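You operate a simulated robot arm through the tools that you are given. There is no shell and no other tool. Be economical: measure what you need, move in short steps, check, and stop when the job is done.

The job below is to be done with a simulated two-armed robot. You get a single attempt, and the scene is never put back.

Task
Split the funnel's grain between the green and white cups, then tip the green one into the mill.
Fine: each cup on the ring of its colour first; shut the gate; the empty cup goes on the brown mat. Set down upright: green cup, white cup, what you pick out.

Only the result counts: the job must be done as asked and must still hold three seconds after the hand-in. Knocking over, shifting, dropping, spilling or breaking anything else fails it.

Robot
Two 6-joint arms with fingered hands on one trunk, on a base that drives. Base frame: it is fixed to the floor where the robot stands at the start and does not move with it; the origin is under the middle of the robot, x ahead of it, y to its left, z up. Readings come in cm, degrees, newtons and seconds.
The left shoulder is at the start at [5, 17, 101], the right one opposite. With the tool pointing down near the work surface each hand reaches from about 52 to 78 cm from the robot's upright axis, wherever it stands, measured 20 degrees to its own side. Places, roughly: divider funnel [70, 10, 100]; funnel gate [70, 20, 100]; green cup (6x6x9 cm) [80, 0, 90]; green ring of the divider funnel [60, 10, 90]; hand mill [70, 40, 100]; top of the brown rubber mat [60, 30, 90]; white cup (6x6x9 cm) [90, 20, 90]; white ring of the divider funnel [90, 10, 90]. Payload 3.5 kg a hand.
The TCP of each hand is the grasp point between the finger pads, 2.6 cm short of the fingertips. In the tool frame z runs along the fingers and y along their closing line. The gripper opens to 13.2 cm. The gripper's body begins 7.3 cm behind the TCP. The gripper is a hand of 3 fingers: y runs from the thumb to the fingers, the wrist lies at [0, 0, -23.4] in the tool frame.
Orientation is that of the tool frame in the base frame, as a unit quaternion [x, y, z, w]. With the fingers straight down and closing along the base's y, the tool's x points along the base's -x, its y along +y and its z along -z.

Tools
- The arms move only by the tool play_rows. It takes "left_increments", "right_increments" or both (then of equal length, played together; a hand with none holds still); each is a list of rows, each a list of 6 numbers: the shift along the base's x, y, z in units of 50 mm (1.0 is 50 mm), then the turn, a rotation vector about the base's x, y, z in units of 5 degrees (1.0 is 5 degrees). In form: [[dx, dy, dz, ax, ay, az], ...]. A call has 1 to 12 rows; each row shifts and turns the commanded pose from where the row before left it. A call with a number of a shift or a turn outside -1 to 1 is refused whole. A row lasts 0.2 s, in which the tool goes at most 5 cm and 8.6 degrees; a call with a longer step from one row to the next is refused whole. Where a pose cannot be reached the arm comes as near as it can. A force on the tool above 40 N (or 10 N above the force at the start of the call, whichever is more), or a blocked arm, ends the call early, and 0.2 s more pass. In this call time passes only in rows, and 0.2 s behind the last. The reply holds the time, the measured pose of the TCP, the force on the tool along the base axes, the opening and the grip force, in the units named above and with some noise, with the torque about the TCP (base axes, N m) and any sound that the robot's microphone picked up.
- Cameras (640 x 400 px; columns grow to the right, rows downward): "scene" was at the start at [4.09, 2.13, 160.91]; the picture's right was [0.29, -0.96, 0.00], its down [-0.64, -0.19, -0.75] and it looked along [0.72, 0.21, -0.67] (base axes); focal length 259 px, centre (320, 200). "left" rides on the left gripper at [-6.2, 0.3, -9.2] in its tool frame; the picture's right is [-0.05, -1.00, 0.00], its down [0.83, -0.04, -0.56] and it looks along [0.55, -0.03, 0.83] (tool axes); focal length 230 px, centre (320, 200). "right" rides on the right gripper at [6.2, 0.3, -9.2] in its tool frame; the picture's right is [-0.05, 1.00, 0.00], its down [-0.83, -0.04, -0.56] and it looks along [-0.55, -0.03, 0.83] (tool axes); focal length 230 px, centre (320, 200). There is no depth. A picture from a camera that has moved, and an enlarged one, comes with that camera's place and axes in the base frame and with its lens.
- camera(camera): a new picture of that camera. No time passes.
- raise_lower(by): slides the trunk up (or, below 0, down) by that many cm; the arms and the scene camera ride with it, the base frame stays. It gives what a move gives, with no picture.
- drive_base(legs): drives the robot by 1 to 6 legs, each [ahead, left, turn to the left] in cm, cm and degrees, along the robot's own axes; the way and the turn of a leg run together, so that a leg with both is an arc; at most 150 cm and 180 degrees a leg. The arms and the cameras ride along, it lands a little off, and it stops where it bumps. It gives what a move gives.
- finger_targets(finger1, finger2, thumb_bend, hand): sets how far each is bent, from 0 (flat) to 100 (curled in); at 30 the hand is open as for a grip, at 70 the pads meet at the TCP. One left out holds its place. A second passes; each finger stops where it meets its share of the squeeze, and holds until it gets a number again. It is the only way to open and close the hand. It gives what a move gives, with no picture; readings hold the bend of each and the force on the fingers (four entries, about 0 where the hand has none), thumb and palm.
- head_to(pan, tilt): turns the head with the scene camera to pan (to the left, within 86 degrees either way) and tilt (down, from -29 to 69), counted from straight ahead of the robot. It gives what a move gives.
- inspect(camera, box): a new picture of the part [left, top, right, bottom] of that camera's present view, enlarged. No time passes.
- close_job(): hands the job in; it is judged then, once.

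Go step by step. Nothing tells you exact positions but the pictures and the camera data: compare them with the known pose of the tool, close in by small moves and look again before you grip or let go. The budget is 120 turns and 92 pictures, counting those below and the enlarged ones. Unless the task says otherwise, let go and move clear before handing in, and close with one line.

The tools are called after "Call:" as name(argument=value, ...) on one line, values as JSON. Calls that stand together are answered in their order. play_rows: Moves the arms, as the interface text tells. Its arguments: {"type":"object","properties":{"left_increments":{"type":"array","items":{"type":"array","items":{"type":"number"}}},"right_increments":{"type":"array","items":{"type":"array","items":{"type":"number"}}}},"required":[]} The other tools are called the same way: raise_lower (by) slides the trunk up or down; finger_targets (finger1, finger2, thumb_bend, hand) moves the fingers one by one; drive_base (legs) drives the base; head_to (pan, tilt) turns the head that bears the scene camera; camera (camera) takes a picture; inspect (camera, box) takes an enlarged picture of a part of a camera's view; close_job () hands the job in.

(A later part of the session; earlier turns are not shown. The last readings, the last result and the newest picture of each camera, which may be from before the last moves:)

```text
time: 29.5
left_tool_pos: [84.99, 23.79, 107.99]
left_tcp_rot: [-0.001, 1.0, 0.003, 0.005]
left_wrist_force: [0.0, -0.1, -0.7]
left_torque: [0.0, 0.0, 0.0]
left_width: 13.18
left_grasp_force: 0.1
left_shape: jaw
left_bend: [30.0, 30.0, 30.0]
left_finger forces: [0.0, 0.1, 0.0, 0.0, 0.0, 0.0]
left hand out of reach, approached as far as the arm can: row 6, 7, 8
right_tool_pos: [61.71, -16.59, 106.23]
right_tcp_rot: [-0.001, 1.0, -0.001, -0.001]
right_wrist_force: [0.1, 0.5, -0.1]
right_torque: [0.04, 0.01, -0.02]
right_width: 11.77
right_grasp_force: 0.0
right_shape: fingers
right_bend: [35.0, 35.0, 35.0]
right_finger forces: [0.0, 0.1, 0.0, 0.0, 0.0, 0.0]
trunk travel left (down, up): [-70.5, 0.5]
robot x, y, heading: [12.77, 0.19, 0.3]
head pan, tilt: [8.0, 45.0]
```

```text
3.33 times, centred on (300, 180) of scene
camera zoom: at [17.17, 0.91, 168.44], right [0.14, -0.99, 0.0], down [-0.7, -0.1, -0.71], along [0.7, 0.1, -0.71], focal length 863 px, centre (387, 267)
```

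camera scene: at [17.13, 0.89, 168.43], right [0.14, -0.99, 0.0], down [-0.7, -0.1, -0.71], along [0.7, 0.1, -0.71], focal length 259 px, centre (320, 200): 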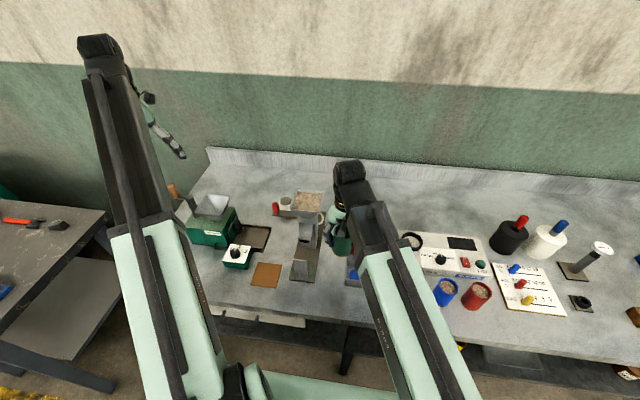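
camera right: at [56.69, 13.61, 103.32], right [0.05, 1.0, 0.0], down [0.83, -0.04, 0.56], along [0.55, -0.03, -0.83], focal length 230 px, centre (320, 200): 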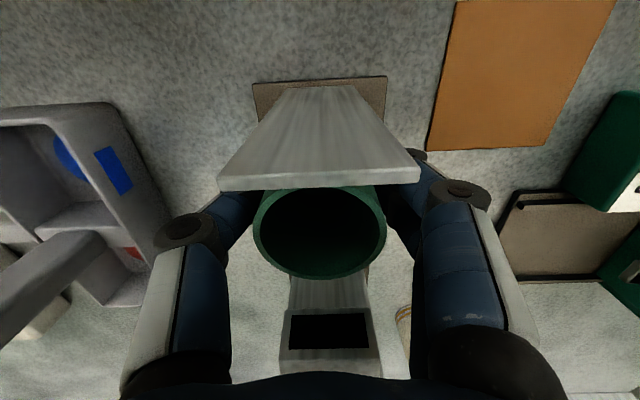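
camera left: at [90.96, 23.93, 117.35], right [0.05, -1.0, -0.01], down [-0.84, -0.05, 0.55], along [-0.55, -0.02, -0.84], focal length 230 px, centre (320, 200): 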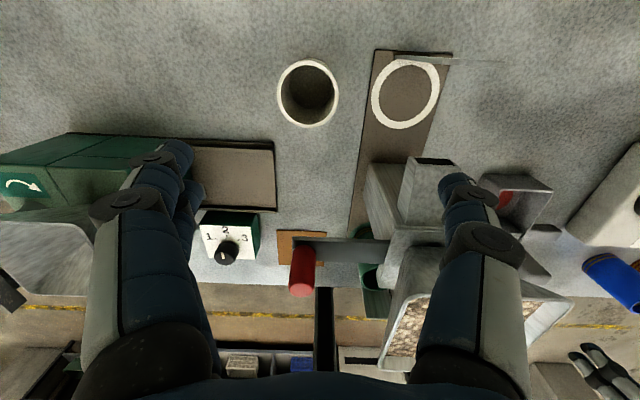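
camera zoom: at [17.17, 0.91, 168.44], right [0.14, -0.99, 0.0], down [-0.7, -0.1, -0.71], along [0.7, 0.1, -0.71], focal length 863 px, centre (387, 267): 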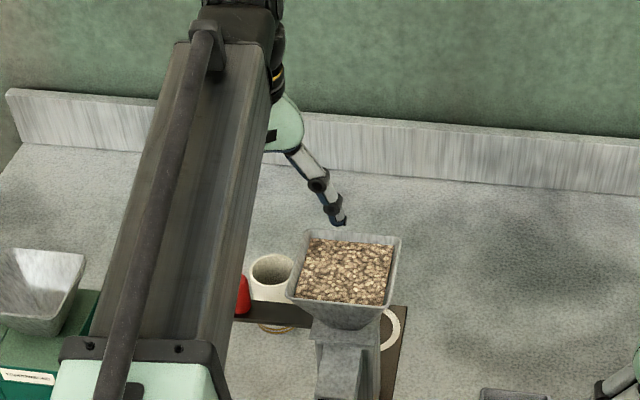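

The left arm is nearly at full stretch here, so driving a little closer would give the elbow room over the funnel. I'll check the base's front clearance first.

Call:
head_to(pan=0, tilt=69)

Call:
camera(camera="scene")

```text
time: 30.4
left_tool_pos: [85.01, 23.67, 108.11]
left_tcp_rot: [-0.001, 1.0, 0.004, 0.004]
left_wrist_force: [-0.3, 0.9, 0.7]
left_torque: [0.01, 0.03, -0.01]
left_width: 13.18
left_grasp_force: 0.1
left_shape: jaw
left_bend: [30.0, 30.0, 30.0]
left_finger forces: [0.0, 0.0, 0.0, 0.0, 0.0, 0.0]
right_tool_pos: [61.75, -16.5, 106.18]
right_tcp_rot: [-0.001, 1.0, -0.001, 0.0]
right_wrist_force: [-0.2, 0.4, 0.0]
right_torque: [0.04, 0.02, 0.03]
right_width: 11.77
right_grasp_force: 0.1
right_shape: fingers
right_bend: [35.0, 35.0, 35.0]
right_finger forces: [0.0, 0.0, 0.0, 0.0, 0.0, 0.0]
trunk travel left (down, up): [-70.5, 0.5]
robot x, y, heading: [12.96, 0.02, 0.1]
head pan, tilt: [0.0, 68.8]
```

```text
62 pictures are left
camera scene: at [14.68, -0.25, 165.55], right [0.0, -1.0, 0.0], down [-0.93, 0.0, -0.36], along [0.36, 0.0, -0.93], focal length 259 px, centre (320, 200)
```

scene: 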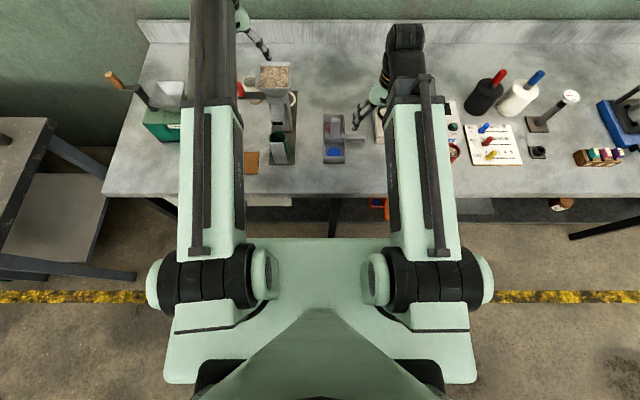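

The plate I took for the base rides with the trunk, and the real base front is well short of the table leg. I'll drive 3.5 cm closer.

Call:
drive_base(legs=[[3.5, 0, 0]])

Call:
head_to(pan=10, tilt=45)

Call:
camera(camera="left")

```text
time: 31.3
left_tool_pos: [88.68, 23.59, 107.88]
left_tcp_rot: [0.0, 1.0, 0.003, 0.004]
left_wrist_force: [1.0, -0.4, -1.1]
left_torque: [0.0, 0.03, -0.01]
left_width: 13.2
left_grasp_force: 0.0
left_shape: jaw
left_bend: [30.0, 30.0, 30.0]
left_finger forces: [0.0, 0.1, 0.1, 0.1, 0.0, 0.1]
right_tool_pos: [65.49, -16.41, 105.99]
right_tcp_rot: [-0.001, 1.0, -0.001, 0.0]
right_wrist_force: [0.3, -0.7, 0.5]
right_torque: [-0.02, 0.04, 0.01]
right_width: 11.78
right_grasp_force: 0.0
right_shape: fingers
right_bend: [35.0, 35.0, 35.0]
right_finger forces: [0.1, 0.0, 0.0, 0.1, 0.0, 0.1]
trunk travel left (down, up): [-70.5, 0.5]
robot x, y, heading: [16.64, 0.34, -0.1]
head pan, tilt: [0.0, 68.8]
```

```text
time: 32.2
left_tool_pos: [88.53, 23.69, 108.12]
left_tcp_rot: [-0.001, 1.0, 0.003, 0.005]
left_wrist_force: [0.1, 0.0, 1.0]
left_torque: [0.02, 0.0, 0.0]
left_width: 13.19
left_grasp_force: 0.1
left_shape: jaw
left_bend: [30.0, 30.0, 30.0]
left_finger forces: [0.0, 0.1, 0.0, 0.0, 0.1, 0.0]
right_tool_pos: [65.28, -16.41, 106.18]
right_tcp_rot: [-0.002, 1.0, 0.0, 0.0]
right_wrist_force: [0.0, 0.0, -1.2]
right_torque: [-0.02, 0.02, 0.02]
right_width: 11.78
right_grasp_force: 0.0
right_shape: fingers
right_bend: [35.0, 35.0, 35.0]
right_finger forces: [0.0, 0.0, 0.0, 0.1, 0.0, 0.1]
trunk travel left (down, up): [-70.5, 0.5]
robot x, y, heading: [16.56, 0.16, 0.0]
head pan, tilt: [10.0, 45.0]
```

```text
61 pictures are left
camera left: at [94.5, 23.96, 117.39], right [0.05, -1.0, -0.01], down [-0.84, -0.05, 0.55], along [-0.55, -0.02, -0.84], focal length 230 px, centre (320, 200)
```

left: 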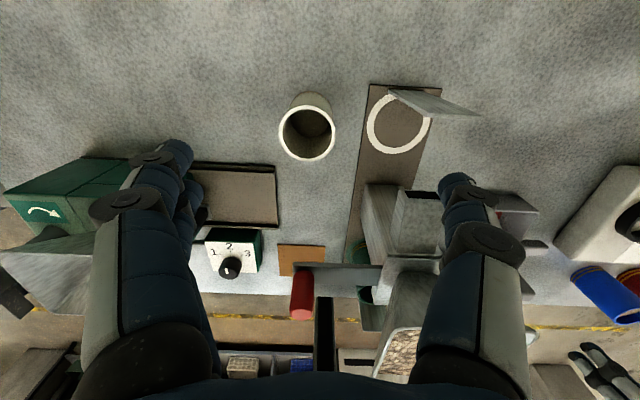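

Both cup and ring appear where expected, with the cup at about (87.6, 24.8). I'll descend towards it.

Call:
play_rows(left_increments=[[-0.18, 0.2, -0.4, 0, 0, 0], [0, 0, -0.6, 0, 0, 0], [0, 0, -0.8, 0, 0, 0]])

Call:
camera(camera="left")

Call:
camera(camera="scene")

```text
time: 33.0
left_tool_pos: [87.74, 24.77, 99.15]
left_tcp_rot: [0.0, 1.0, 0.004, 0.004]
left_wrist_force: [-0.6, 0.4, 0.2]
left_torque: [-0.02, -0.06, 0.01]
left_width: 13.19
left_grasp_force: 0.1
left_shape: jaw
left_bend: [30.0, 30.0, 30.0]
left_finger forces: [0.0, 0.0, 0.0, 0.0, 0.1, 0.0]
right_tool_pos: [65.38, -16.43, 106.24]
right_tcp_rot: [-0.001, 1.0, -0.001, 0.0]
right_wrist_force: [0.1, -0.1, 0.4]
right_torque: [0.0, 0.01, 0.01]
right_width: 11.76
right_grasp_force: 0.0
right_shape: fingers
right_bend: [35.0, 35.0, 35.0]
right_finger forces: [0.0, 0.0, 0.1, 0.0, 0.0, 0.1]
trunk travel left (down, up): [-70.5, 0.5]
robot x, y, heading: [16.38, 0.1, 0.2]
head pan, tilt: [10.0, 45.0]
```

```text
60 pictures are left
camera left: at [93.74, 25.04, 108.36], right [0.05, -1.0, -0.01], down [-0.84, -0.05, 0.55], along [-0.55, -0.02, -0.84], focal length 230 px, centre (320, 200)
```

left: 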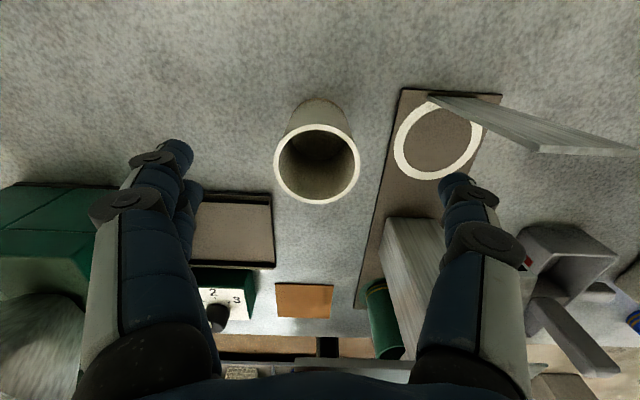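

```text
59 pictures are left
camera scene: at [20.66, 1.19, 168.44], right [0.18, -0.98, 0.0], down [-0.7, -0.12, -0.71], along [0.7, 0.12, -0.71], focal length 259 px, centre (320, 200)
```

scene: 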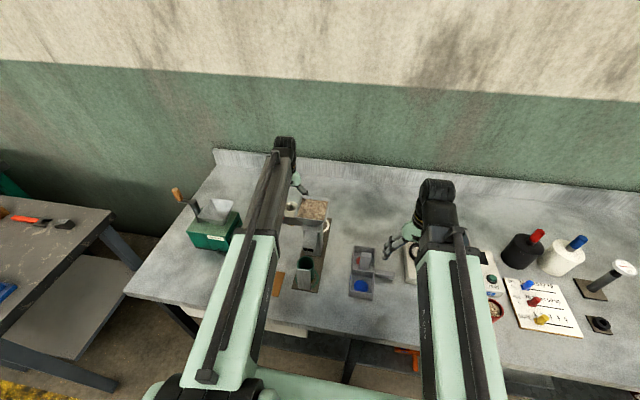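

The cup is centred between the fingers. I'll descend to grip height and close.

Call:
play_rows(left_increments=[[0, 0.03, -0.6, 0, 0, 0], [0, 0, -0.7, 0, 0, 0]])

Call:
finger_targets(hand="left", finger1=62, finger2=62, thumb_bend=62)

Call:
camera(camera="left")

```text
time: 33.6
left_tool_pos: [87.59, 24.92, 92.86]
left_tcp_rot: [-0.001, 1.0, 0.003, 0.004]
left_wrist_force: [0.3, -0.4, 0.3]
left_torque: [0.05, 0.04, -0.03]
left_width: 13.2
left_grasp_force: 0.1
left_shape: jaw
left_bend: [30.0, 30.0, 30.0]
left_finger forces: [0.0, 0.0, 0.0, 0.0, 0.0, 0.1]
right_tool_pos: [65.27, -16.5, 106.2]
right_tcp_rot: [-0.001, 1.0, 0.0, 0.0]
right_wrist_force: [0.4, -0.5, 0.2]
right_torque: [0.02, -0.01, -0.03]
right_width: 11.77
right_grasp_force: 0.1
right_shape: fingers
right_bend: [35.0, 35.0, 35.0]
right_finger forces: [0.0, 0.0, 0.0, 0.1, 0.0, 0.0]
trunk travel left (down, up): [-70.5, 0.5]
robot x, y, heading: [16.59, 0.11, 0.1]
head pan, tilt: [10.0, 45.0]
```

```text
time: 34.6
left_tool_pos: [87.6, 24.92, 92.77]
left_tcp_rot: [-0.001, 1.0, 0.003, 0.005]
left_wrist_force: [0.2, 0.5, 0.2]
left_torque: [0.0, 0.01, -0.01]
left_width: 5.06
left_grasp_force: 9.5
left_shape: fingers
left_bend: [56.0, 55.0, 57.0]
left_finger forces: [4.2, 5.2, 0.0, 0.0, 9.3, 0.1]
right_tool_pos: [65.19, -16.42, 106.24]
right_tcp_rot: [-0.001, 1.0, 0.0, 0.0]
right_wrist_force: [0.1, -0.5, -0.3]
right_torque: [-0.04, 0.02, 0.0]
right_width: 11.78
right_grasp_force: 0.0
right_shape: fingers
right_bend: [35.0, 35.0, 35.0]
right_finger forces: [0.1, 0.0, 0.0, 0.1, 0.0, 0.0]
trunk travel left (down, up): [-70.5, 0.5]
robot x, y, heading: [16.53, 0.16, 0.1]
head pan, tilt: [10.0, 45.0]
```

```text
58 pictures are left
camera left: at [93.59, 25.19, 102.06], right [0.05, -1.0, -0.01], down [-0.84, -0.05, 0.55], along [-0.55, -0.02, -0.84], focal length 230 px, centre (320, 200)
```

left: 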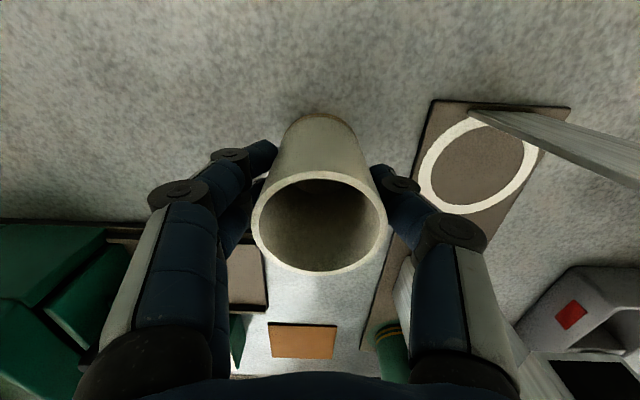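

The grip is good. I'll lift and carry the cup over to the white ring at (87.0, 13.4), staying above the fence.

Call:
play_rows(left_increments=[[0, 0, 0.3, 0, 0, 0], [0, 0, 0.7, 0, 0, 0], [0, 0, 0.8, 0, 0, 0], [0, 0, 0.8, 0, 0, 0], [-0.06, -0.4, 0, 0, 0, 0], [-0.06, -0.6, 0, 0, 0, 0], [0, -0.6, 0, 0, 0, 0], [0, -0.6, 0, 0, 0, 0], [0, -0.1, 0, 0, 0, 0]])

Call:
camera(camera="left")

Call:
inspect(camera="scene", box=[230, 100, 390, 220])

```text
time: 36.6
left_tool_pos: [86.81, 13.26, 105.59]
left_tcp_rot: [-0.001, 1.0, 0.004, 0.005]
left_wrist_force: [0.3, -0.5, -0.7]
left_torque: [-0.02, -0.01, -0.03]
left_width: 5.07
left_grasp_force: 9.4
left_shape: fingers
left_bend: [56.0, 55.0, 57.0]
left_finger forces: [4.1, 5.2, 0.1, 0.0, 9.3, 0.0]
right_tool_pos: [65.2, -16.43, 106.12]
right_tcp_rot: [-0.001, 1.0, -0.002, 0.0]
right_wrist_force: [-0.4, 0.4, -0.1]
right_torque: [0.01, -0.01, -0.02]
right_width: 11.79
right_grasp_force: 0.1
right_shape: fingers
right_bend: [35.0, 35.0, 35.0]
right_finger forces: [0.0, 0.1, 0.1, 0.1, 0.0, 0.0]
trunk travel left (down, up): [-70.5, 0.5]
robot x, y, heading: [16.56, -0.1, 0.2]
head pan, tilt: [10.0, 45.0]
```

```text
57 pictures are left
camera left: at [92.85, 13.57, 114.81], right [0.05, -1.0, -0.01], down [-0.84, -0.05, 0.55], along [-0.55, -0.02, -0.84], focal length 230 px, centre (320, 200)
```

left: 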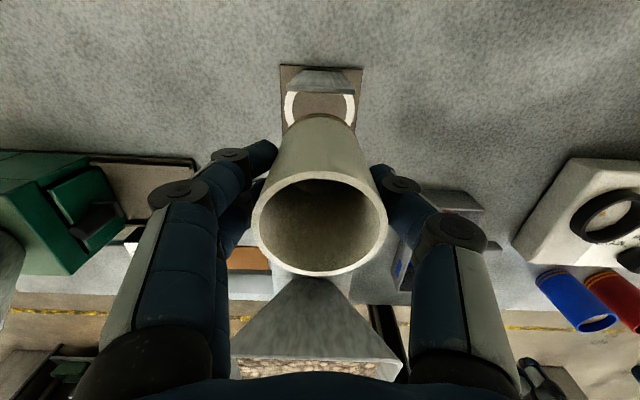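

```text
3.33 times, centred on (310, 160) of scene
camera zoom: at [20.63, 1.19, 168.43], right [0.18, -0.98, 0.0], down [-0.7, -0.12, -0.71], along [0.7, 0.12, -0.71], focal length 863 px, centre (353, 333)
```

zoom: 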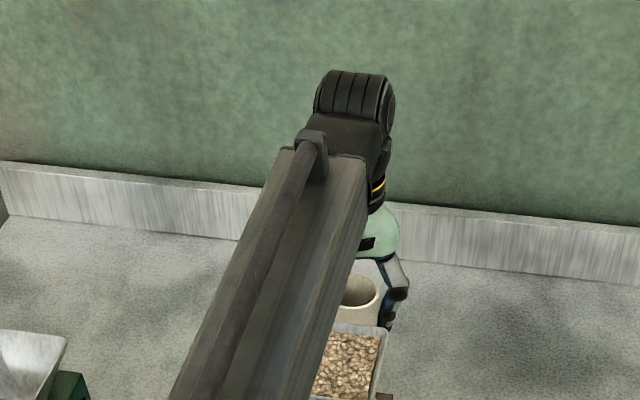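

The cup is aligned with the ring, and geometry puts the forearm at least 5 cm above the funnel rim. I'll lower it carefully.

Call:
play_rows(left_increments=[[0.03, 0.02, -0.4, 0, 0, 0], [0, 0, -0.4, 0, 0, 0], [0, 0, -0.4, 0, 0, 0], [0, 0, -0.4, 0, 0, 0], [0, 0, -0.4, 0, 0, 0], [0, 0, -0.3, 0, 0, 0]])

Call:
camera(camera="left")

```text
time: 38.0
left_tool_pos: [87.29, 13.44, 94.16]
left_tcp_rot: [0.0, 1.0, 0.003, 0.005]
left_wrist_force: [-0.2, -0.5, -0.5]
left_torque: [-0.01, -0.02, -0.01]
left_width: 5.09
left_grasp_force: 9.2
left_shape: fingers
left_bend: [56.0, 55.0, 57.0]
left_finger forces: [4.2, 5.2, 0.0, 0.0, 9.2, 0.0]
right_tool_pos: [65.25, -16.41, 106.07]
right_tcp_rot: [0.0, 1.0, -0.001, 0.0]
right_wrist_force: [1.4, -0.1, 0.6]
right_torque: [0.02, -0.04, 0.04]
right_width: 11.78
right_grasp_force: 0.0
right_shape: fingers
right_bend: [35.0, 35.0, 35.0]
right_finger forces: [0.0, 0.1, 0.1, 0.1, 0.0, 0.0]
trunk travel left (down, up): [-70.5, 0.5]
robot x, y, heading: [16.28, -0.09, 0.3]
head pan, tilt: [10.0, 45.0]
```

```text
55 pictures are left
camera left: at [93.13, 13.77, 103.39], right [0.05, -1.0, -0.01], down [-0.84, -0.05, 0.55], along [-0.55, -0.02, -0.84], focal length 230 px, centre (320, 200)
```

left: 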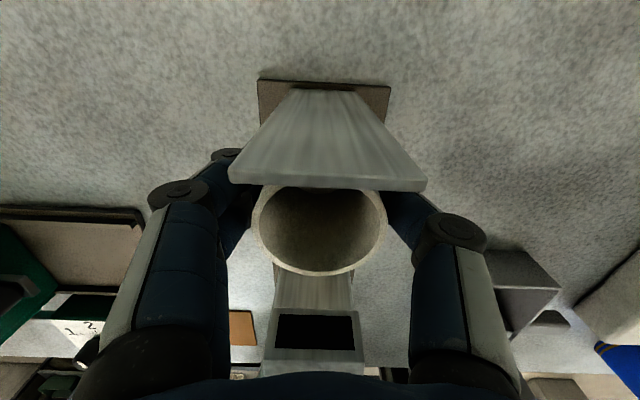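

Everything lines up like on the green side. I'll settle it onto the ring.

Call:
play_rows(left_increments=[[-0.03, 0, -0.06, 0, 0, 0], [0, 0, -0.06, 0, 0, 0], [0, 0, -0.04, 0, 0, 0], [0, 0, -0.04, 0, 0, 0]])

```text
time: 39.0
left_tool_pos: [87.12, 13.45, 93.41]
left_tcp_rot: [-0.001, 1.0, 0.003, 0.005]
left_wrist_force: [0.6, 0.8, 4.8]
left_torque: [-0.05, -0.01, 0.01]
left_width: 5.07
left_grasp_force: 10.1
left_shape: fingers
left_bend: [56.0, 55.0, 58.0]
left_finger forces: [4.4, 5.5, 0.0, 0.0, 9.8, 0.1]
right_tool_pos: [65.25, -16.52, 106.25]
right_tcp_rot: [0.0, 1.0, -0.001, 0.0]
right_wrist_force: [-0.6, 0.2, 0.3]
right_torque: [-0.03, 0.0, 0.02]
right_width: 11.77
right_grasp_force: 0.2
right_shape: fingers
right_bend: [35.0, 35.0, 35.0]
right_finger forces: [0.0, 0.1, 0.0, 0.0, 0.1, 0.1]
trunk travel left (down, up): [-70.5, 0.5]
robot x, y, heading: [16.71, 0.15, -0.1]
head pan, tilt: [10.0, 45.0]
```

It has touched down, so I'll release, go straight up, then out to the left.

Call:
finger_targets(hand="left", finger1=35, finger2=35, thumb_bend=35)

Call:
play_rows(left_increments=[[0, 0, 0.4, 0, 0, 0], [0, 0, 0.8, 0, 0, 0], [0, 0, 0.8, 0, 0, 0], [0, 0, 0.8, 0, 0, 0], [0, 0.6, 0.6, 0, 0, 0], [0, 0.9, 0, 0, 0, 0], [0, 0.9, 0, 0, 0, 0], [-0.3, 0.8, 0, 0, 0, 0], [-0.4, 0.8, 0, 0, 0, 0]])

Call:
camera(camera="left")

Call:
inspect(camera="scene", box=[240, 180, 400, 300])

```text
time: 40.0
left_tool_pos: [87.12, 13.37, 93.28]
left_tcp_rot: [-0.001, 1.0, 0.003, 0.004]
left_wrist_force: [0.0, -0.4, -0.1]
left_torque: [0.0, -0.01, 0.03]
left_width: 11.76
left_grasp_force: 0.0
left_shape: fingers
left_bend: [35.0, 35.0, 35.0]
left_finger forces: [0.0, 0.0, 0.1, 0.0, 0.1, 0.0]
right_tool_pos: [65.29, -16.47, 106.15]
right_tcp_rot: [-0.001, 1.0, -0.001, 0.001]
right_wrist_force: [-0.4, -0.4, -0.8]
right_torque: [0.0, 0.02, 0.03]
right_width: 11.77
right_grasp_force: 0.1
right_shape: fingers
right_bend: [35.0, 35.0, 35.0]
right_finger forces: [0.0, 0.1, 0.0, 0.0, 0.0, 0.0]
trunk travel left (down, up): [-70.5, 0.5]
robot x, y, heading: [16.65, 0.18, -0.1]
head pan, tilt: [10.0, 45.0]
```

```text
time: 42.0
left_tool_pos: [83.44, 33.38, 110.44]
left_tcp_rot: [0.0, 1.0, 0.003, 0.005]
left_wrist_force: [0.5, 0.3, 0.3]
left_torque: [-0.01, 0.01, 0.01]
left_width: 11.78
left_grasp_force: 0.2
left_shape: fingers
left_bend: [35.0, 35.0, 35.0]
left_finger forces: [0.0, 0.0, 0.1, 0.0, 0.0, 0.0]
right_tool_pos: [65.26, -16.44, 106.2]
right_tcp_rot: [0.0, 1.0, 0.0, 0.0]
right_wrist_force: [0.8, 0.4, -0.3]
right_torque: [-0.03, 0.02, -0.02]
right_width: 11.77
right_grasp_force: 0.1
right_shape: fingers
right_bend: [35.0, 35.0, 35.0]
right_finger forces: [0.1, 0.1, 0.0, 0.0, 0.0, 0.1]
trunk travel left (down, up): [-70.5, 0.5]
robot x, y, heading: [16.33, -0.2, 0.3]
head pan, tilt: [10.0, 45.0]
```

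```text
54 pictures are left
camera left: at [89.37, 33.71, 119.67], right [0.05, -1.0, -0.01], down [-0.84, -0.05, 0.55], along [-0.55, -0.02, -0.84], focal length 230 px, centre (320, 200)
```

left: 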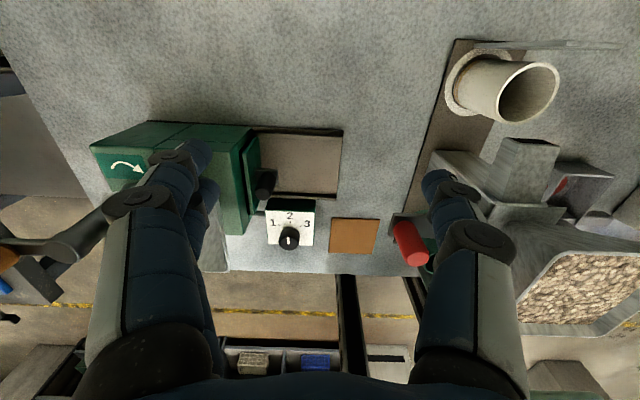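

```text
3.33 times, centred on (320, 240) of scene
camera zoom: at [20.59, 1.23, 168.44], right [0.18, -0.98, 0.0], down [-0.7, -0.12, -0.71], along [0.7, 0.12, -0.71], focal length 863 px, centre (320, 67)
```

zoom: 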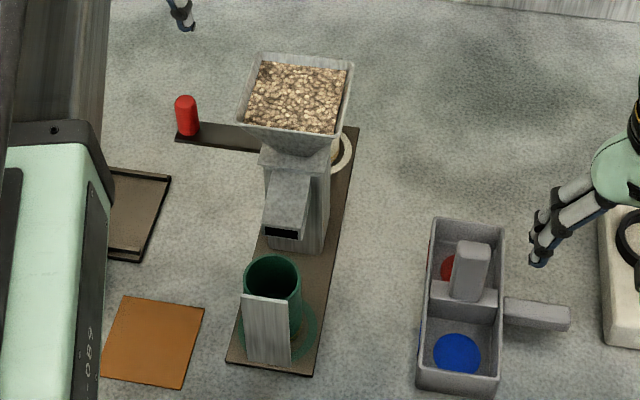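

Both cups sit on their rings. The gate knob top is around (75, 24.5, 106.5), so I'll narrow the left hand and bring it above the knob.

Call:
finger_targets(hand="left", finger1=48, finger2=48, thumb_bend=48)

Call:
play_rows(left_increments=[[0, 0, 0.6, 0, 0, 0], [-0.5, -0.4, 0.4, 0, 0, 0], [-0.5, -0.4, 0, 0, 0, 0], [-0.5, -0.4, 0, 0, 0, 0], [-0.16, -0.5, 0, 0, 0, 0]])

Call:
camera(camera="left")

Call:
inspect(camera="scene", box=[230, 140, 390, 260])

```text
time: 43.0
left_tool_pos: [83.49, 33.35, 110.35]
left_tcp_rot: [-0.001, 1.0, 0.003, 0.004]
left_wrist_force: [0.4, 0.8, 0.0]
left_torque: [0.01, 0.0, 0.02]
left_width: 7.53
left_grasp_force: 0.2
left_shape: fingers
left_bend: [48.0, 48.0, 48.0]
left_finger forces: [0.0, 0.1, 0.0, 0.0, 0.1, 0.0]
right_tool_pos: [65.37, -16.48, 106.1]
right_tcp_rot: [-0.002, 1.0, -0.001, -0.001]
right_wrist_force: [0.8, 0.4, -0.3]
right_torque: [-0.02, -0.01, 0.01]
right_width: 11.79
right_grasp_force: 0.0
right_shape: fingers
right_bend: [35.0, 35.0, 35.0]
right_finger forces: [0.0, 0.0, 0.1, 0.1, 0.1, 0.0]
trunk travel left (down, up): [-70.5, 0.5]
robot x, y, heading: [16.87, 0.08, 0.2]
head pan, tilt: [10.0, 45.0]
```

```text
time: 44.2
left_tool_pos: [74.95, 25.13, 115.04]
left_tcp_rot: [-0.001, 1.0, 0.004, 0.005]
left_wrist_force: [0.5, 0.8, -0.5]
left_torque: [0.02, 0.01, 0.02]
left_width: 7.53
left_grasp_force: 0.0
left_shape: fingers
left_bend: [48.0, 48.0, 48.0]
left_finger forces: [0.0, 0.0, 0.0, 0.0, 0.0, 0.1]
right_tool_pos: [65.3, -16.53, 106.22]
right_tcp_rot: [-0.001, 1.0, -0.001, 0.0]
right_wrist_force: [0.7, -0.7, 0.9]
right_torque: [-0.02, 0.01, 0.03]
right_width: 11.77
right_grasp_force: 0.1
right_shape: fingers
right_bend: [35.0, 35.0, 35.0]
right_finger forces: [0.0, 0.0, 0.1, 0.0, 0.0, 0.0]
trunk travel left (down, up): [-70.5, 0.5]
robot x, y, heading: [16.72, 0.01, 0.2]
head pan, tilt: [10.0, 45.0]
```

```text
52 pictures are left
camera left: at [81.11, 25.39, 124.28], right [0.05, -1.0, -0.01], down [-0.84, -0.05, 0.55], along [-0.55, -0.02, -0.84], focal length 230 px, centre (320, 200)
```

left: 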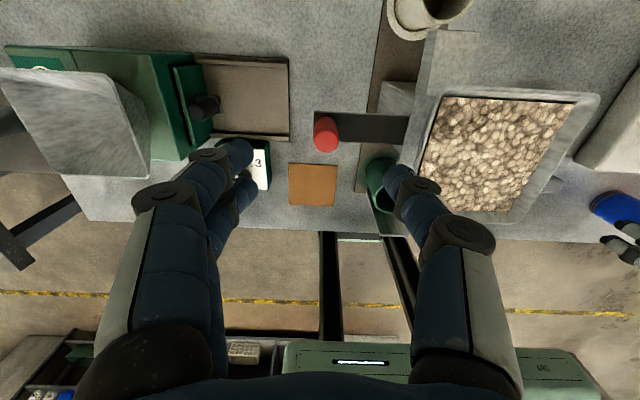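

```text
3.33 times, centred on (310, 200) of scene
camera zoom: at [20.64, 1.13, 168.43], right [0.18, -0.98, 0.0], down [-0.7, -0.12, -0.71], along [0.7, 0.12, -0.71], focal length 863 px, centre (353, 200)
```

zoom: 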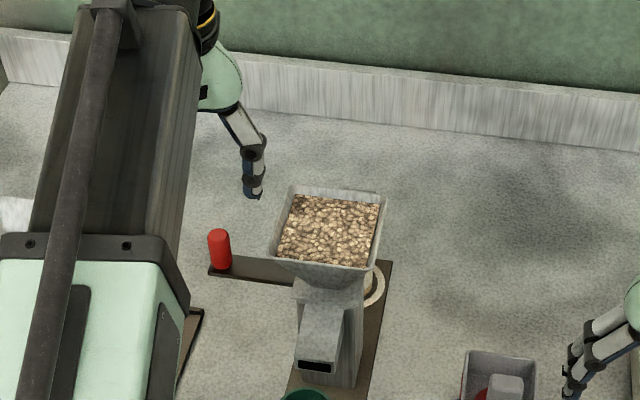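

The closing line along y would brush the funnel rim, so I'll yaw the left hand +90°. The camera then ends up on the mill side and the fingers close along x on the knob.

Call:
play_rows(left_increments=[[0, 0, 0, 0, 0, 1], [0, 0, 0, 0, 0, 1], [0, 0, 0, 0, 0, 1], [0, 0, 0, 0, 0, 1], [0, 0, 0, 0, 0, 1], [0, 0, 0, 0, 0, 1], [0, 0, 0, 0, 0, 1], [0, 0, 0, 0, 0, 1], [0, 0, 0, 0, 0, 1]])

Call:
play_rows(left_increments=[[0, 0, 0, 0, 0, 1], [0, 0, 0, 0, 0, 1], [0, 0, 0, 0, 0, 1], [0, 0, 0, 0, 0, 1], [0, 0, 0, 0, 0, 1], [0, 0, 0, 0, 0, 1], [0, 0, 0, 0, 0, 1], [0, 0, 0, 0, 0, 1], [0, 0, 0, 0, 0, 1]])

Call:
camera(camera="left")

```text
time: 46.2
left_tool_pos: [75.34, 24.97, 115.11]
left_tcp_rot: [-0.384, 0.923, 0.005, 0.003]
left_wrist_force: [-0.3, 0.0, 0.1]
left_torque: [0.02, 0.01, 0.01]
left_width: 7.49
left_grasp_force: 0.0
left_shape: fingers
left_bend: [48.0, 48.0, 48.0]
left_finger forces: [0.1, 0.0, 0.1, 0.0, 0.1, 0.0]
right_tool_pos: [65.25, -16.46, 106.22]
right_tcp_rot: [-0.001, 1.0, -0.001, 0.0]
right_wrist_force: [0.9, 0.3, 0.3]
right_torque: [-0.04, 0.0, 0.02]
right_width: 11.79
right_grasp_force: 0.2
right_shape: fingers
right_bend: [35.0, 35.0, 35.0]
right_finger forces: [0.0, 0.0, 0.0, 0.1, 0.0, 0.0]
trunk travel left (down, up): [-70.5, 0.5]
robot x, y, heading: [16.8, -0.44, 0.3]
head pan, tilt: [10.0, 45.0]
```

```text
time: 48.2
left_tool_pos: [75.35, 24.84, 115.15]
left_tcp_rot: [0.709, -0.705, -0.004, 0.0]
left_wrist_force: [0.2, -0.6, -0.9]
left_torque: [-0.01, 0.01, 0.03]
left_width: 7.5
left_grasp_force: 0.0
left_shape: fingers
left_bend: [48.0, 48.0, 48.0]
left_finger forces: [0.0, 0.0, 0.0, 0.0, 0.0, 0.0]
right_tool_pos: [65.36, -16.51, 106.11]
right_tcp_rot: [-0.001, 1.0, -0.001, 0.001]
right_wrist_force: [-0.6, 0.1, -1.4]
right_torque: [0.01, 0.0, 0.0]
right_width: 11.76
right_grasp_force: 0.1
right_shape: fingers
right_bend: [35.0, 35.0, 35.0]
right_finger forces: [0.0, 0.0, 0.1, 0.1, 0.1, 0.0]
trunk travel left (down, up): [-70.5, 0.5]
robot x, y, heading: [16.63, 0.17, 0.3]
head pan, tilt: [10.0, 45.0]
```

```text
50 pictures are left
camera left: at [74.86, 30.99, 124.41], right [1.0, 0.06, -0.01], down [0.05, -0.84, 0.55], along [0.03, -0.55, -0.84], focal length 230 px, centre (320, 200)
```

left: 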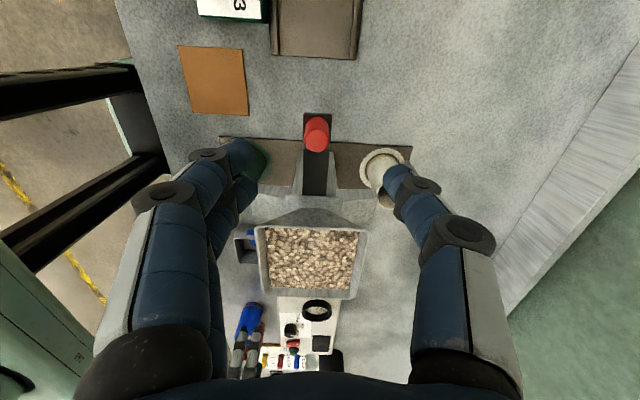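

The knob is at about (75.0, 24.7), right under the hand. I'll descend to z≈105 and close on it.

Call:
play_rows(left_increments=[[-0.05, -0.02, -0.6, 0, 0, 0], [0, 0, -0.7, 0, 0, 0], [0, 0, -0.7, 0, 0, 0]])

Call:
camera(camera="left")

```text
time: 49.0
left_tool_pos: [74.98, 24.83, 105.23]
left_tcp_rot: [0.707, -0.707, -0.005, -0.001]
left_wrist_force: [0.2, 0.0, 0.1]
left_torque: [0.03, -0.01, 0.02]
left_width: 7.54
left_grasp_force: 0.0
left_shape: fingers
left_bend: [48.0, 48.0, 48.0]
left_finger forces: [0.1, 0.0, 0.1, 0.0, 0.1, 0.0]
right_tool_pos: [65.33, -16.44, 106.26]
right_tcp_rot: [-0.001, 1.0, 0.0, -0.001]
right_wrist_force: [-0.1, 0.0, -1.3]
right_torque: [-0.02, -0.02, -0.04]
right_width: 11.8
right_grasp_force: 0.0
right_shape: fingers
right_bend: [35.0, 35.0, 35.0]
right_finger forces: [0.1, 0.0, 0.1, 0.0, 0.1, 0.0]
trunk travel left (down, up): [-70.5, 0.5]
robot x, y, heading: [16.82, 0.19, 0.0]
head pan, tilt: [10.0, 45.0]
```

```text
49 pictures are left
camera left: at [74.62, 30.89, 114.42], right [1.0, 0.05, -0.01], down [0.05, -0.84, 0.55], along [0.02, -0.55, -0.84], focal length 230 px, centre (320, 200)
```

left: 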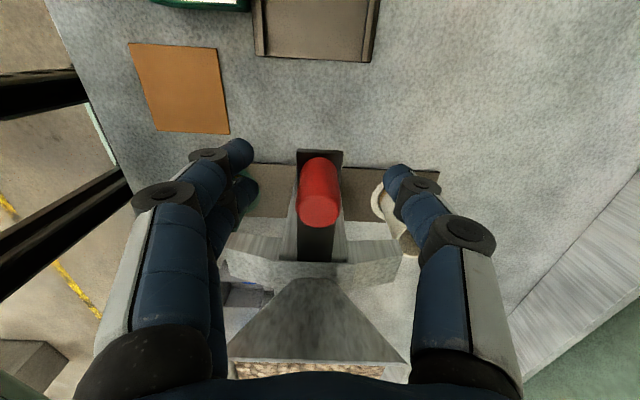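

The knob is between the fingers, so I'll close on it.

Call:
finger_targets(hand="left", finger1=75, finger2=75, thumb_bend=75)

Call:
camera(camera="left")

```text
time: 50.0
left_tool_pos: [74.97, 24.82, 105.21]
left_tcp_rot: [0.708, -0.706, -0.007, 0.0]
left_wrist_force: [-0.1, -0.5, -12.4]
left_torque: [0.01, -0.07, 0.06]
left_width: 1.4
left_grasp_force: 12.9
left_shape: fingers
left_bend: [72.0, 71.0, 68.0]
left_finger forces: [5.8, 8.3, 0.0, 0.0, 12.3, 0.1]
right_tool_pos: [65.31, -16.46, 106.19]
right_tcp_rot: [-0.001, 1.0, -0.001, 0.0]
right_wrist_force: [-0.1, -0.6, 0.0]
right_torque: [0.02, 0.03, 0.02]
right_width: 11.78
right_grasp_force: 0.1
right_shape: fingers
right_bend: [35.0, 35.0, 35.0]
right_finger forces: [0.0, 0.0, 0.0, 0.0, 0.0, 0.0]
trunk travel left (down, up): [-70.5, 0.5]
robot x, y, heading: [16.78, 0.17, -0.0]
head pan, tilt: [10.0, 45.0]
```

```text
48 pictures are left
camera left: at [74.67, 30.9, 114.38], right [1.0, 0.05, -0.01], down [0.05, -0.84, 0.55], along [0.02, -0.55, -0.84], focal length 230 px, centre (320, 200)
```

left: 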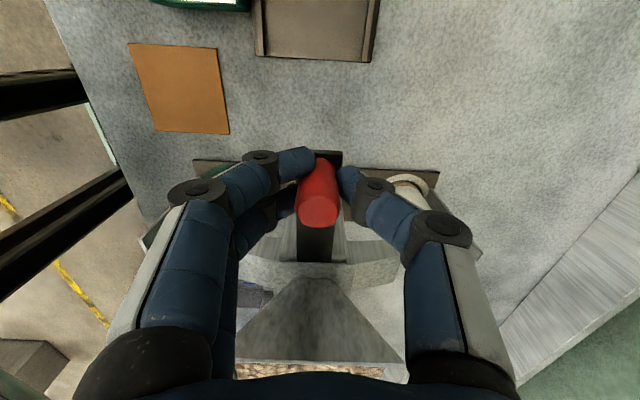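

Gripped. I'll pull the gate outwards by about 1 cm and see what happens.

Call:
play_rows(left_increments=[[0, 0.1, -0.04, 0, 0, 0], [0, 0.1, 0, 0, 0, 0]])

Call:
inspect(camera="scene", box=[250, 180, 370, 280])

```text
time: 50.6
left_tool_pos: [75.09, 25.94, 105.06]
left_tcp_rot: [0.708, -0.706, -0.006, -0.001]
left_wrist_force: [-0.9, 0.7, -2.5]
left_torque: [-0.01, -0.04, 0.02]
left_width: 1.41
left_grasp_force: 14.8
left_shape: fingers
left_bend: [72.0, 71.0, 68.0]
left_finger forces: [7.1, 9.0, 0.0, 0.0, 13.6, 0.0]
right_tool_pos: [65.37, -16.4, 106.12]
right_tcp_rot: [0.0, 1.0, -0.001, 0.0]
right_wrist_force: [-0.2, 0.1, 0.1]
right_torque: [-0.02, -0.01, -0.04]
right_width: 11.8
right_grasp_force: 0.0
right_shape: fingers
right_bend: [35.0, 35.0, 35.0]
right_finger forces: [0.0, 0.0, 0.1, 0.1, 0.1, 0.0]
trunk travel left (down, up): [-70.5, 0.5]
robot x, y, heading: [16.45, -0.03, 0.3]
head pan, tilt: [10.0, 45.0]
```

```text
4.00 times, centred on (310, 230) of scene
camera zoom: at [20.62, 1.19, 168.44], right [0.18, -0.98, 0.0], down [-0.7, -0.12, -0.71], along [0.7, 0.12, -0.71], focal length 1036 px, centre (360, 80)
```

zoom: 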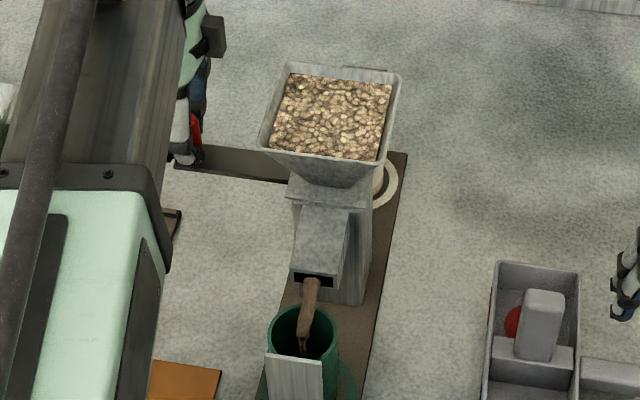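

Grain is flowing neatly into the green cup. I'll hold and watch the levels.

Call:
play_rows(left_increments=[[0, 0, 0, 0, 0, 0], [0, 0, 0, 0, 0, 0], [0, 0, 0, 0, 0, 0]])

Call:
inspect(camera="scene", box=[280, 180, 360, 280])

```text
time: 51.4
left_tool_pos: [74.97, 25.87, 104.97]
left_tcp_rot: [0.708, -0.706, -0.006, 0.0]
left_wrist_force: [-0.7, 1.3, -0.6]
left_torque: [-0.01, -0.06, 0.08]
left_width: 1.41
left_grasp_force: 15.9
left_shape: fingers
left_bend: [72.0, 71.0, 68.0]
left_finger forces: [7.3, 9.0, 0.0, 0.1, 14.3, 0.0]
right_tool_pos: [65.25, -16.51, 106.23]
right_tcp_rot: [-0.001, 1.0, -0.001, 0.001]
right_wrist_force: [0.2, 1.0, -0.2]
right_torque: [-0.01, 0.0, 0.03]
right_width: 11.79
right_grasp_force: 0.0
right_shape: fingers
right_bend: [35.0, 35.0, 35.0]
right_finger forces: [0.1, 0.0, 0.0, 0.0, 0.0, 0.0]
trunk travel left (down, up): [-70.5, 0.5]
robot x, y, heading: [16.56, 0.16, 0.1]
head pan, tilt: [10.0, 45.0]
```

```text
4.00 times, centred on (320, 230) of scene
camera zoom: at [20.61, 1.19, 168.44], right [0.18, -0.98, 0.0], down [-0.7, -0.12, -0.71], along [0.7, 0.12, -0.71], focal length 1036 px, centre (320, 80)
```

zoom: 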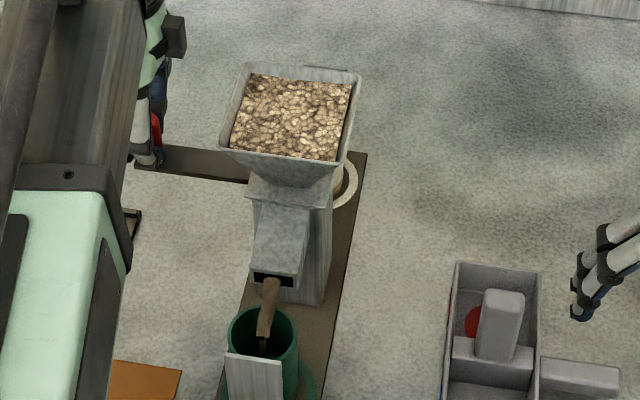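

Call:
play_rows(left_increments=[[0, 0, 0, 0, 0, 0], [0, 0, 0, 0, 0, 0], [0, 0, 0, 0, 0, 0], [0, 0, 0, 0, 0, 0], [0, 0, 0, 0, 0, 0], [0, 0, 0, 0, 0, 0], [0, 0, 0, 0, 0, 0], [0, 0, 0, 0, 0, 0], [0, 0, 0, 0, 0, 0], [0, 0, 0, 0, 0, 0]])

Call:
inspect(camera="scene", box=[280, 180, 360, 280])

```text
time: 53.6
left_tool_pos: [74.92, 25.87, 104.93]
left_tcp_rot: [0.708, -0.706, -0.006, 0.0]
left_wrist_force: [-1.1, 1.2, -0.5]
left_torque: [0.04, -0.01, 0.03]
left_width: 1.39
left_grasp_force: 15.6
left_shape: fingers
left_bend: [72.0, 71.0, 68.0]
left_finger forces: [7.3, 9.0, 0.0, 0.0, 14.5, 0.1]
right_tool_pos: [65.29, -16.43, 106.2]
right_tcp_rot: [0.0, 1.0, -0.001, 0.0]
right_wrist_force: [0.2, 0.3, 0.1]
right_torque: [0.01, -0.01, 0.0]
right_width: 11.76
right_grasp_force: 0.0
right_shape: fingers
right_bend: [35.0, 35.0, 35.0]
right_finger forces: [0.1, 0.0, 0.0, 0.0, 0.1, 0.0]
trunk travel left (down, up): [-70.5, 0.5]
robot x, y, heading: [16.47, 0.2, -0.1]
head pan, tilt: [10.0, 45.0]
```

```text
4.00 times, centred on (320, 230) of scene
camera zoom: at [20.61, 1.18, 168.43], right [0.18, -0.98, 0.0], down [-0.7, -0.12, -0.71], along [0.7, 0.12, -0.71], focal length 1036 px, centre (320, 80)
```

zoom: 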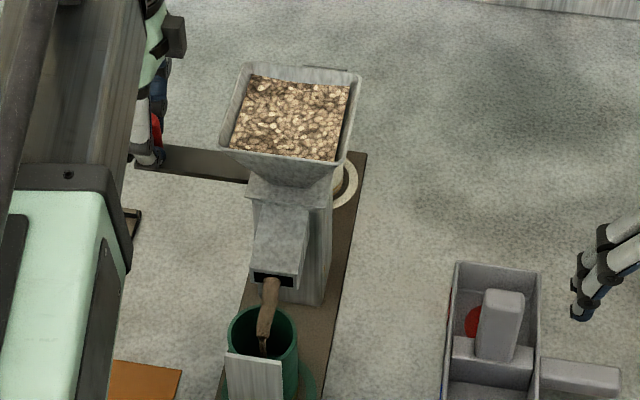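

The flow is slow but well aimed. I'll open another centimetre.

Call:
play_rows(left_increments=[[0, 0.1, 0, 0, 0, 0], [0, 0.1, 0, 0, 0, 0], [0, 0, 0, 0, 0, 0], [0, 0, 0, 0, 0, 0], [0, 0, 0, 0, 0, 0]])

Call:
inspect(camera="scene", box=[280, 180, 360, 280])

```text
time: 54.8
left_tool_pos: [74.96, 26.81, 104.97]
left_tcp_rot: [0.708, -0.706, -0.006, -0.001]
left_wrist_force: [1.8, 0.8, 0.7]
left_torque: [0.04, -0.09, 0.02]
left_width: 1.37
left_grasp_force: 16.2
left_shape: fingers
left_bend: [72.0, 71.0, 68.0]
left_finger forces: [6.9, 8.8, 0.1, 0.1, 15.4, 0.1]
right_tool_pos: [65.23, -16.4, 106.13]
right_tcp_rot: [-0.001, 1.0, -0.002, 0.0]
right_wrist_force: [-0.6, 0.4, 0.6]
right_torque: [-0.01, -0.01, 0.01]
right_width: 11.79
right_grasp_force: 0.0
right_shape: fingers
right_bend: [35.0, 35.0, 35.0]
right_finger forces: [0.1, 0.0, 0.0, 0.0, 0.0, 0.0]
trunk travel left (down, up): [-70.5, 0.5]
robot x, y, heading: [16.43, -0.02, 0.0]
head pan, tilt: [10.0, 45.0]
```

```text
4.00 times, centred on (320, 230) of scene
camera zoom: at [20.63, 1.18, 168.44], right [0.18, -0.98, 0.0], down [-0.7, -0.12, -0.71], along [0.7, 0.12, -0.71], focal length 1036 px, centre (320, 80)
```

zoom: 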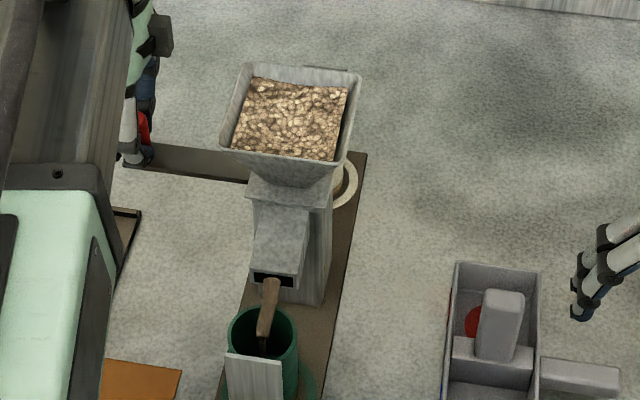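

Call:
play_rows(left_increments=[[0, 0.2, 0, 0, 0, 0], [0, 0.2, 0, 0, 0, 0], [0, 0, 0, 0, 0, 0], [0, 0, 0, 0, 0, 0], [0, 0, 0, 0, 0, 0], [0, 0, 0, 0, 0, 0], [0, 0, 0, 0, 0, 0], [0, 0, 0, 0, 0, 0], [0, 0, 0, 0, 0, 0], [0, 0, 0, 0, 0, 0]])

Call:
inspect(camera="scene", box=[280, 180, 360, 280])

```text
time: 57.0
left_tool_pos: [74.86, 28.88, 105.0]
left_tcp_rot: [0.708, -0.706, -0.006, 0.0]
left_wrist_force: [-4.7, 1.4, -2.7]
left_torque: [0.05, 0.06, -0.09]
left_width: 0.02
left_grasp_force: 8.0
left_shape: fingers
left_bend: [75.0, 71.0, 71.0]
left_finger forces: [0.0, 9.1, 0.0, 0.1, 6.9, 0.0]
right_tool_pos: [65.25, -16.47, 106.2]
right_tcp_rot: [-0.002, 1.0, -0.001, 0.0]
right_wrist_force: [-0.4, 0.5, 0.0]
right_torque: [-0.02, 0.03, -0.02]
right_width: 11.78
right_grasp_force: 0.0
right_shape: fingers
right_bend: [35.0, 35.0, 35.0]
right_finger forces: [0.0, 0.1, 0.1, 0.0, 0.0, 0.1]
trunk travel left (down, up): [-70.5, 0.5]
robot x, y, heading: [16.58, -0.08, -0.3]
head pan, tilt: [10.0, 45.0]
```

```text
4.00 times, centred on (320, 230) of scene
camera zoom: at [20.58, 1.19, 168.43], right [0.18, -0.98, 0.0], down [-0.7, -0.12, -0.71], along [0.7, 0.12, -0.71], focal length 1036 px, centre (320, 80)
```

zoom: 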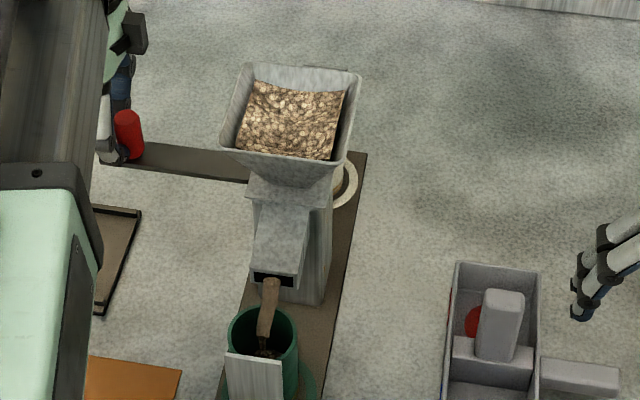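

The gate reached its stop and the fingers slipped off the knob on the outer side. That's fine, as I can push it shut from there; I'll check the view.

Call:
camera(camera="left")

```text
42 pictures are left
camera left: at [74.53, 34.95, 114.24], right [1.0, 0.05, -0.01], down [0.05, -0.84, 0.55], along [0.02, -0.55, -0.84], focal length 230 px, centre (320, 200)
```

left: 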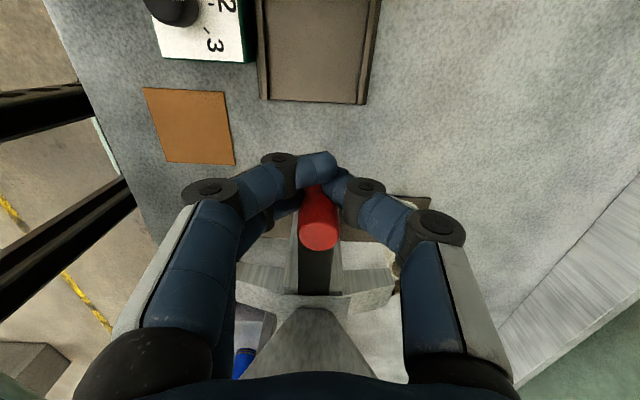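

The fingers hug the knob from outside, ready to push it in. I'll wait while the grain runs.

Call:
play_rows(left_increments=[[0, 0, 0, 0, 0, 0], [0, 0, 0, 0, 0, 0], [0, 0, 0, 0, 0, 0], [0, 0, 0, 0, 0, 0], [0, 0, 0, 0, 0, 0], [0, 0, 0, 0, 0, 0], [0, 0, 0, 0, 0, 0], [0, 0, 0, 0, 0, 0], [0, 0, 0, 0, 0, 0], [0, 0, 0, 0, 0, 0], [0, 0, 0, 0, 0, 0], [0, 0, 0, 0, 0, 0]])

Call:
inspect(camera="scene", box=[280, 180, 360, 280])

```text
time: 59.6
left_tool_pos: [74.85, 28.94, 105.08]
left_tcp_rot: [0.708, -0.706, -0.006, -0.001]
left_wrist_force: [-4.6, 1.2, -2.4]
left_torque: [0.03, 0.12, -0.06]
left_width: 0.01
left_grasp_force: 8.2
left_shape: fingers
left_bend: [75.0, 71.0, 71.0]
left_finger forces: [0.0, 9.1, 0.0, 0.0, 6.8, 0.0]
right_tool_pos: [65.28, -16.43, 106.13]
right_tcp_rot: [-0.001, 1.0, 0.0, 0.0]
right_wrist_force: [-0.2, 0.2, 0.0]
right_torque: [0.0, 0.0, -0.01]
right_width: 11.77
right_grasp_force: 0.0
right_shape: fingers
right_bend: [35.0, 35.0, 35.0]
right_finger forces: [0.1, 0.0, 0.1, 0.0, 0.0, 0.1]
trunk travel left (down, up): [-70.5, 0.5]
robot x, y, heading: [16.39, -0.24, -0.0]
head pan, tilt: [10.0, 45.0]
```

```text
4.00 times, centred on (320, 230) of scene
camera zoom: at [20.58, 1.19, 168.43], right [0.18, -0.98, 0.0], down [-0.7, -0.12, -0.71], along [0.7, 0.12, -0.71], focal length 1036 px, centre (320, 80)
```

zoom: 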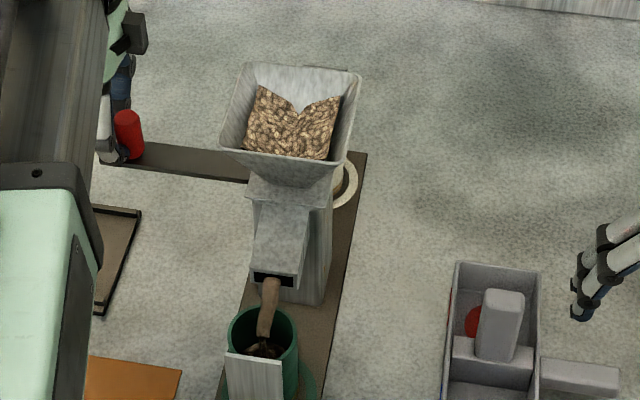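

Call:
play_rows(left_increments=[[0, 0, 0, 0, 0, 0], [0, 0, 0, 0, 0, 0], [0, 0, 0, 0, 0, 0], [0, 0, 0, 0, 0, 0], [0, 0, 0, 0, 0, 0], [0, 0, 0, 0, 0, 0], [0, 0, 0, 0, 0, 0], [0, 0, 0, 0, 0, 0], [0, 0, 0, 0, 0, 0], [0, 0, 0, 0, 0, 0], [0, 0, 0, 0, 0, 0], [0, 0, 0, 0, 0, 0]])

Call:
inspect(camera="scene", box=[280, 180, 360, 280])

```text
time: 62.2
left_tool_pos: [74.92, 28.96, 104.94]
left_tcp_rot: [0.708, -0.706, -0.005, -0.001]
left_wrist_force: [-4.3, 0.7, -3.4]
left_torque: [0.03, 0.09, -0.08]
left_width: 0.03
left_grasp_force: 7.5
left_shape: fingers
left_bend: [75.0, 71.0, 71.0]
left_finger forces: [0.0, 9.0, 0.0, 0.0, 6.5, 0.1]
right_tool_pos: [65.3, -16.44, 106.19]
right_tcp_rot: [-0.001, 1.0, -0.001, 0.001]
right_wrist_force: [0.8, -0.4, 0.5]
right_torque: [0.01, -0.02, 0.01]
right_width: 11.76
right_grasp_force: 0.0
right_shape: fingers
right_bend: [35.0, 35.0, 35.0]
right_finger forces: [0.0, 0.0, 0.0, 0.0, 0.1, 0.0]
trunk travel left (down, up): [-70.5, 0.5]
robot x, y, heading: [16.63, -0.17, 0.1]
head pan, tilt: [10.0, 45.0]
```

```text
4.00 times, centred on (320, 230) of scene
camera zoom: at [20.58, 1.19, 168.43], right [0.18, -0.98, 0.0], down [-0.7, -0.12, -0.71], along [0.7, 0.12, -0.71], focal length 1036 px, centre (320, 80)
```

zoom: 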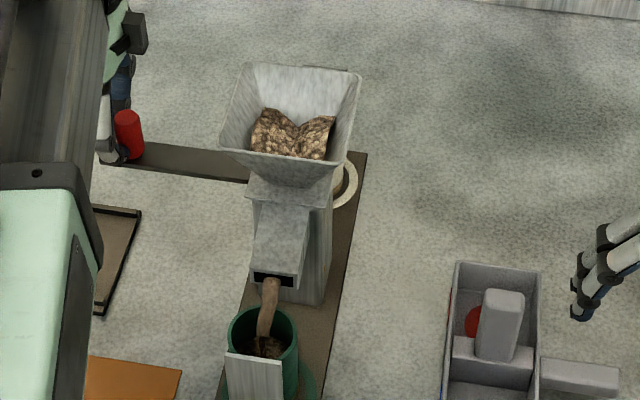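

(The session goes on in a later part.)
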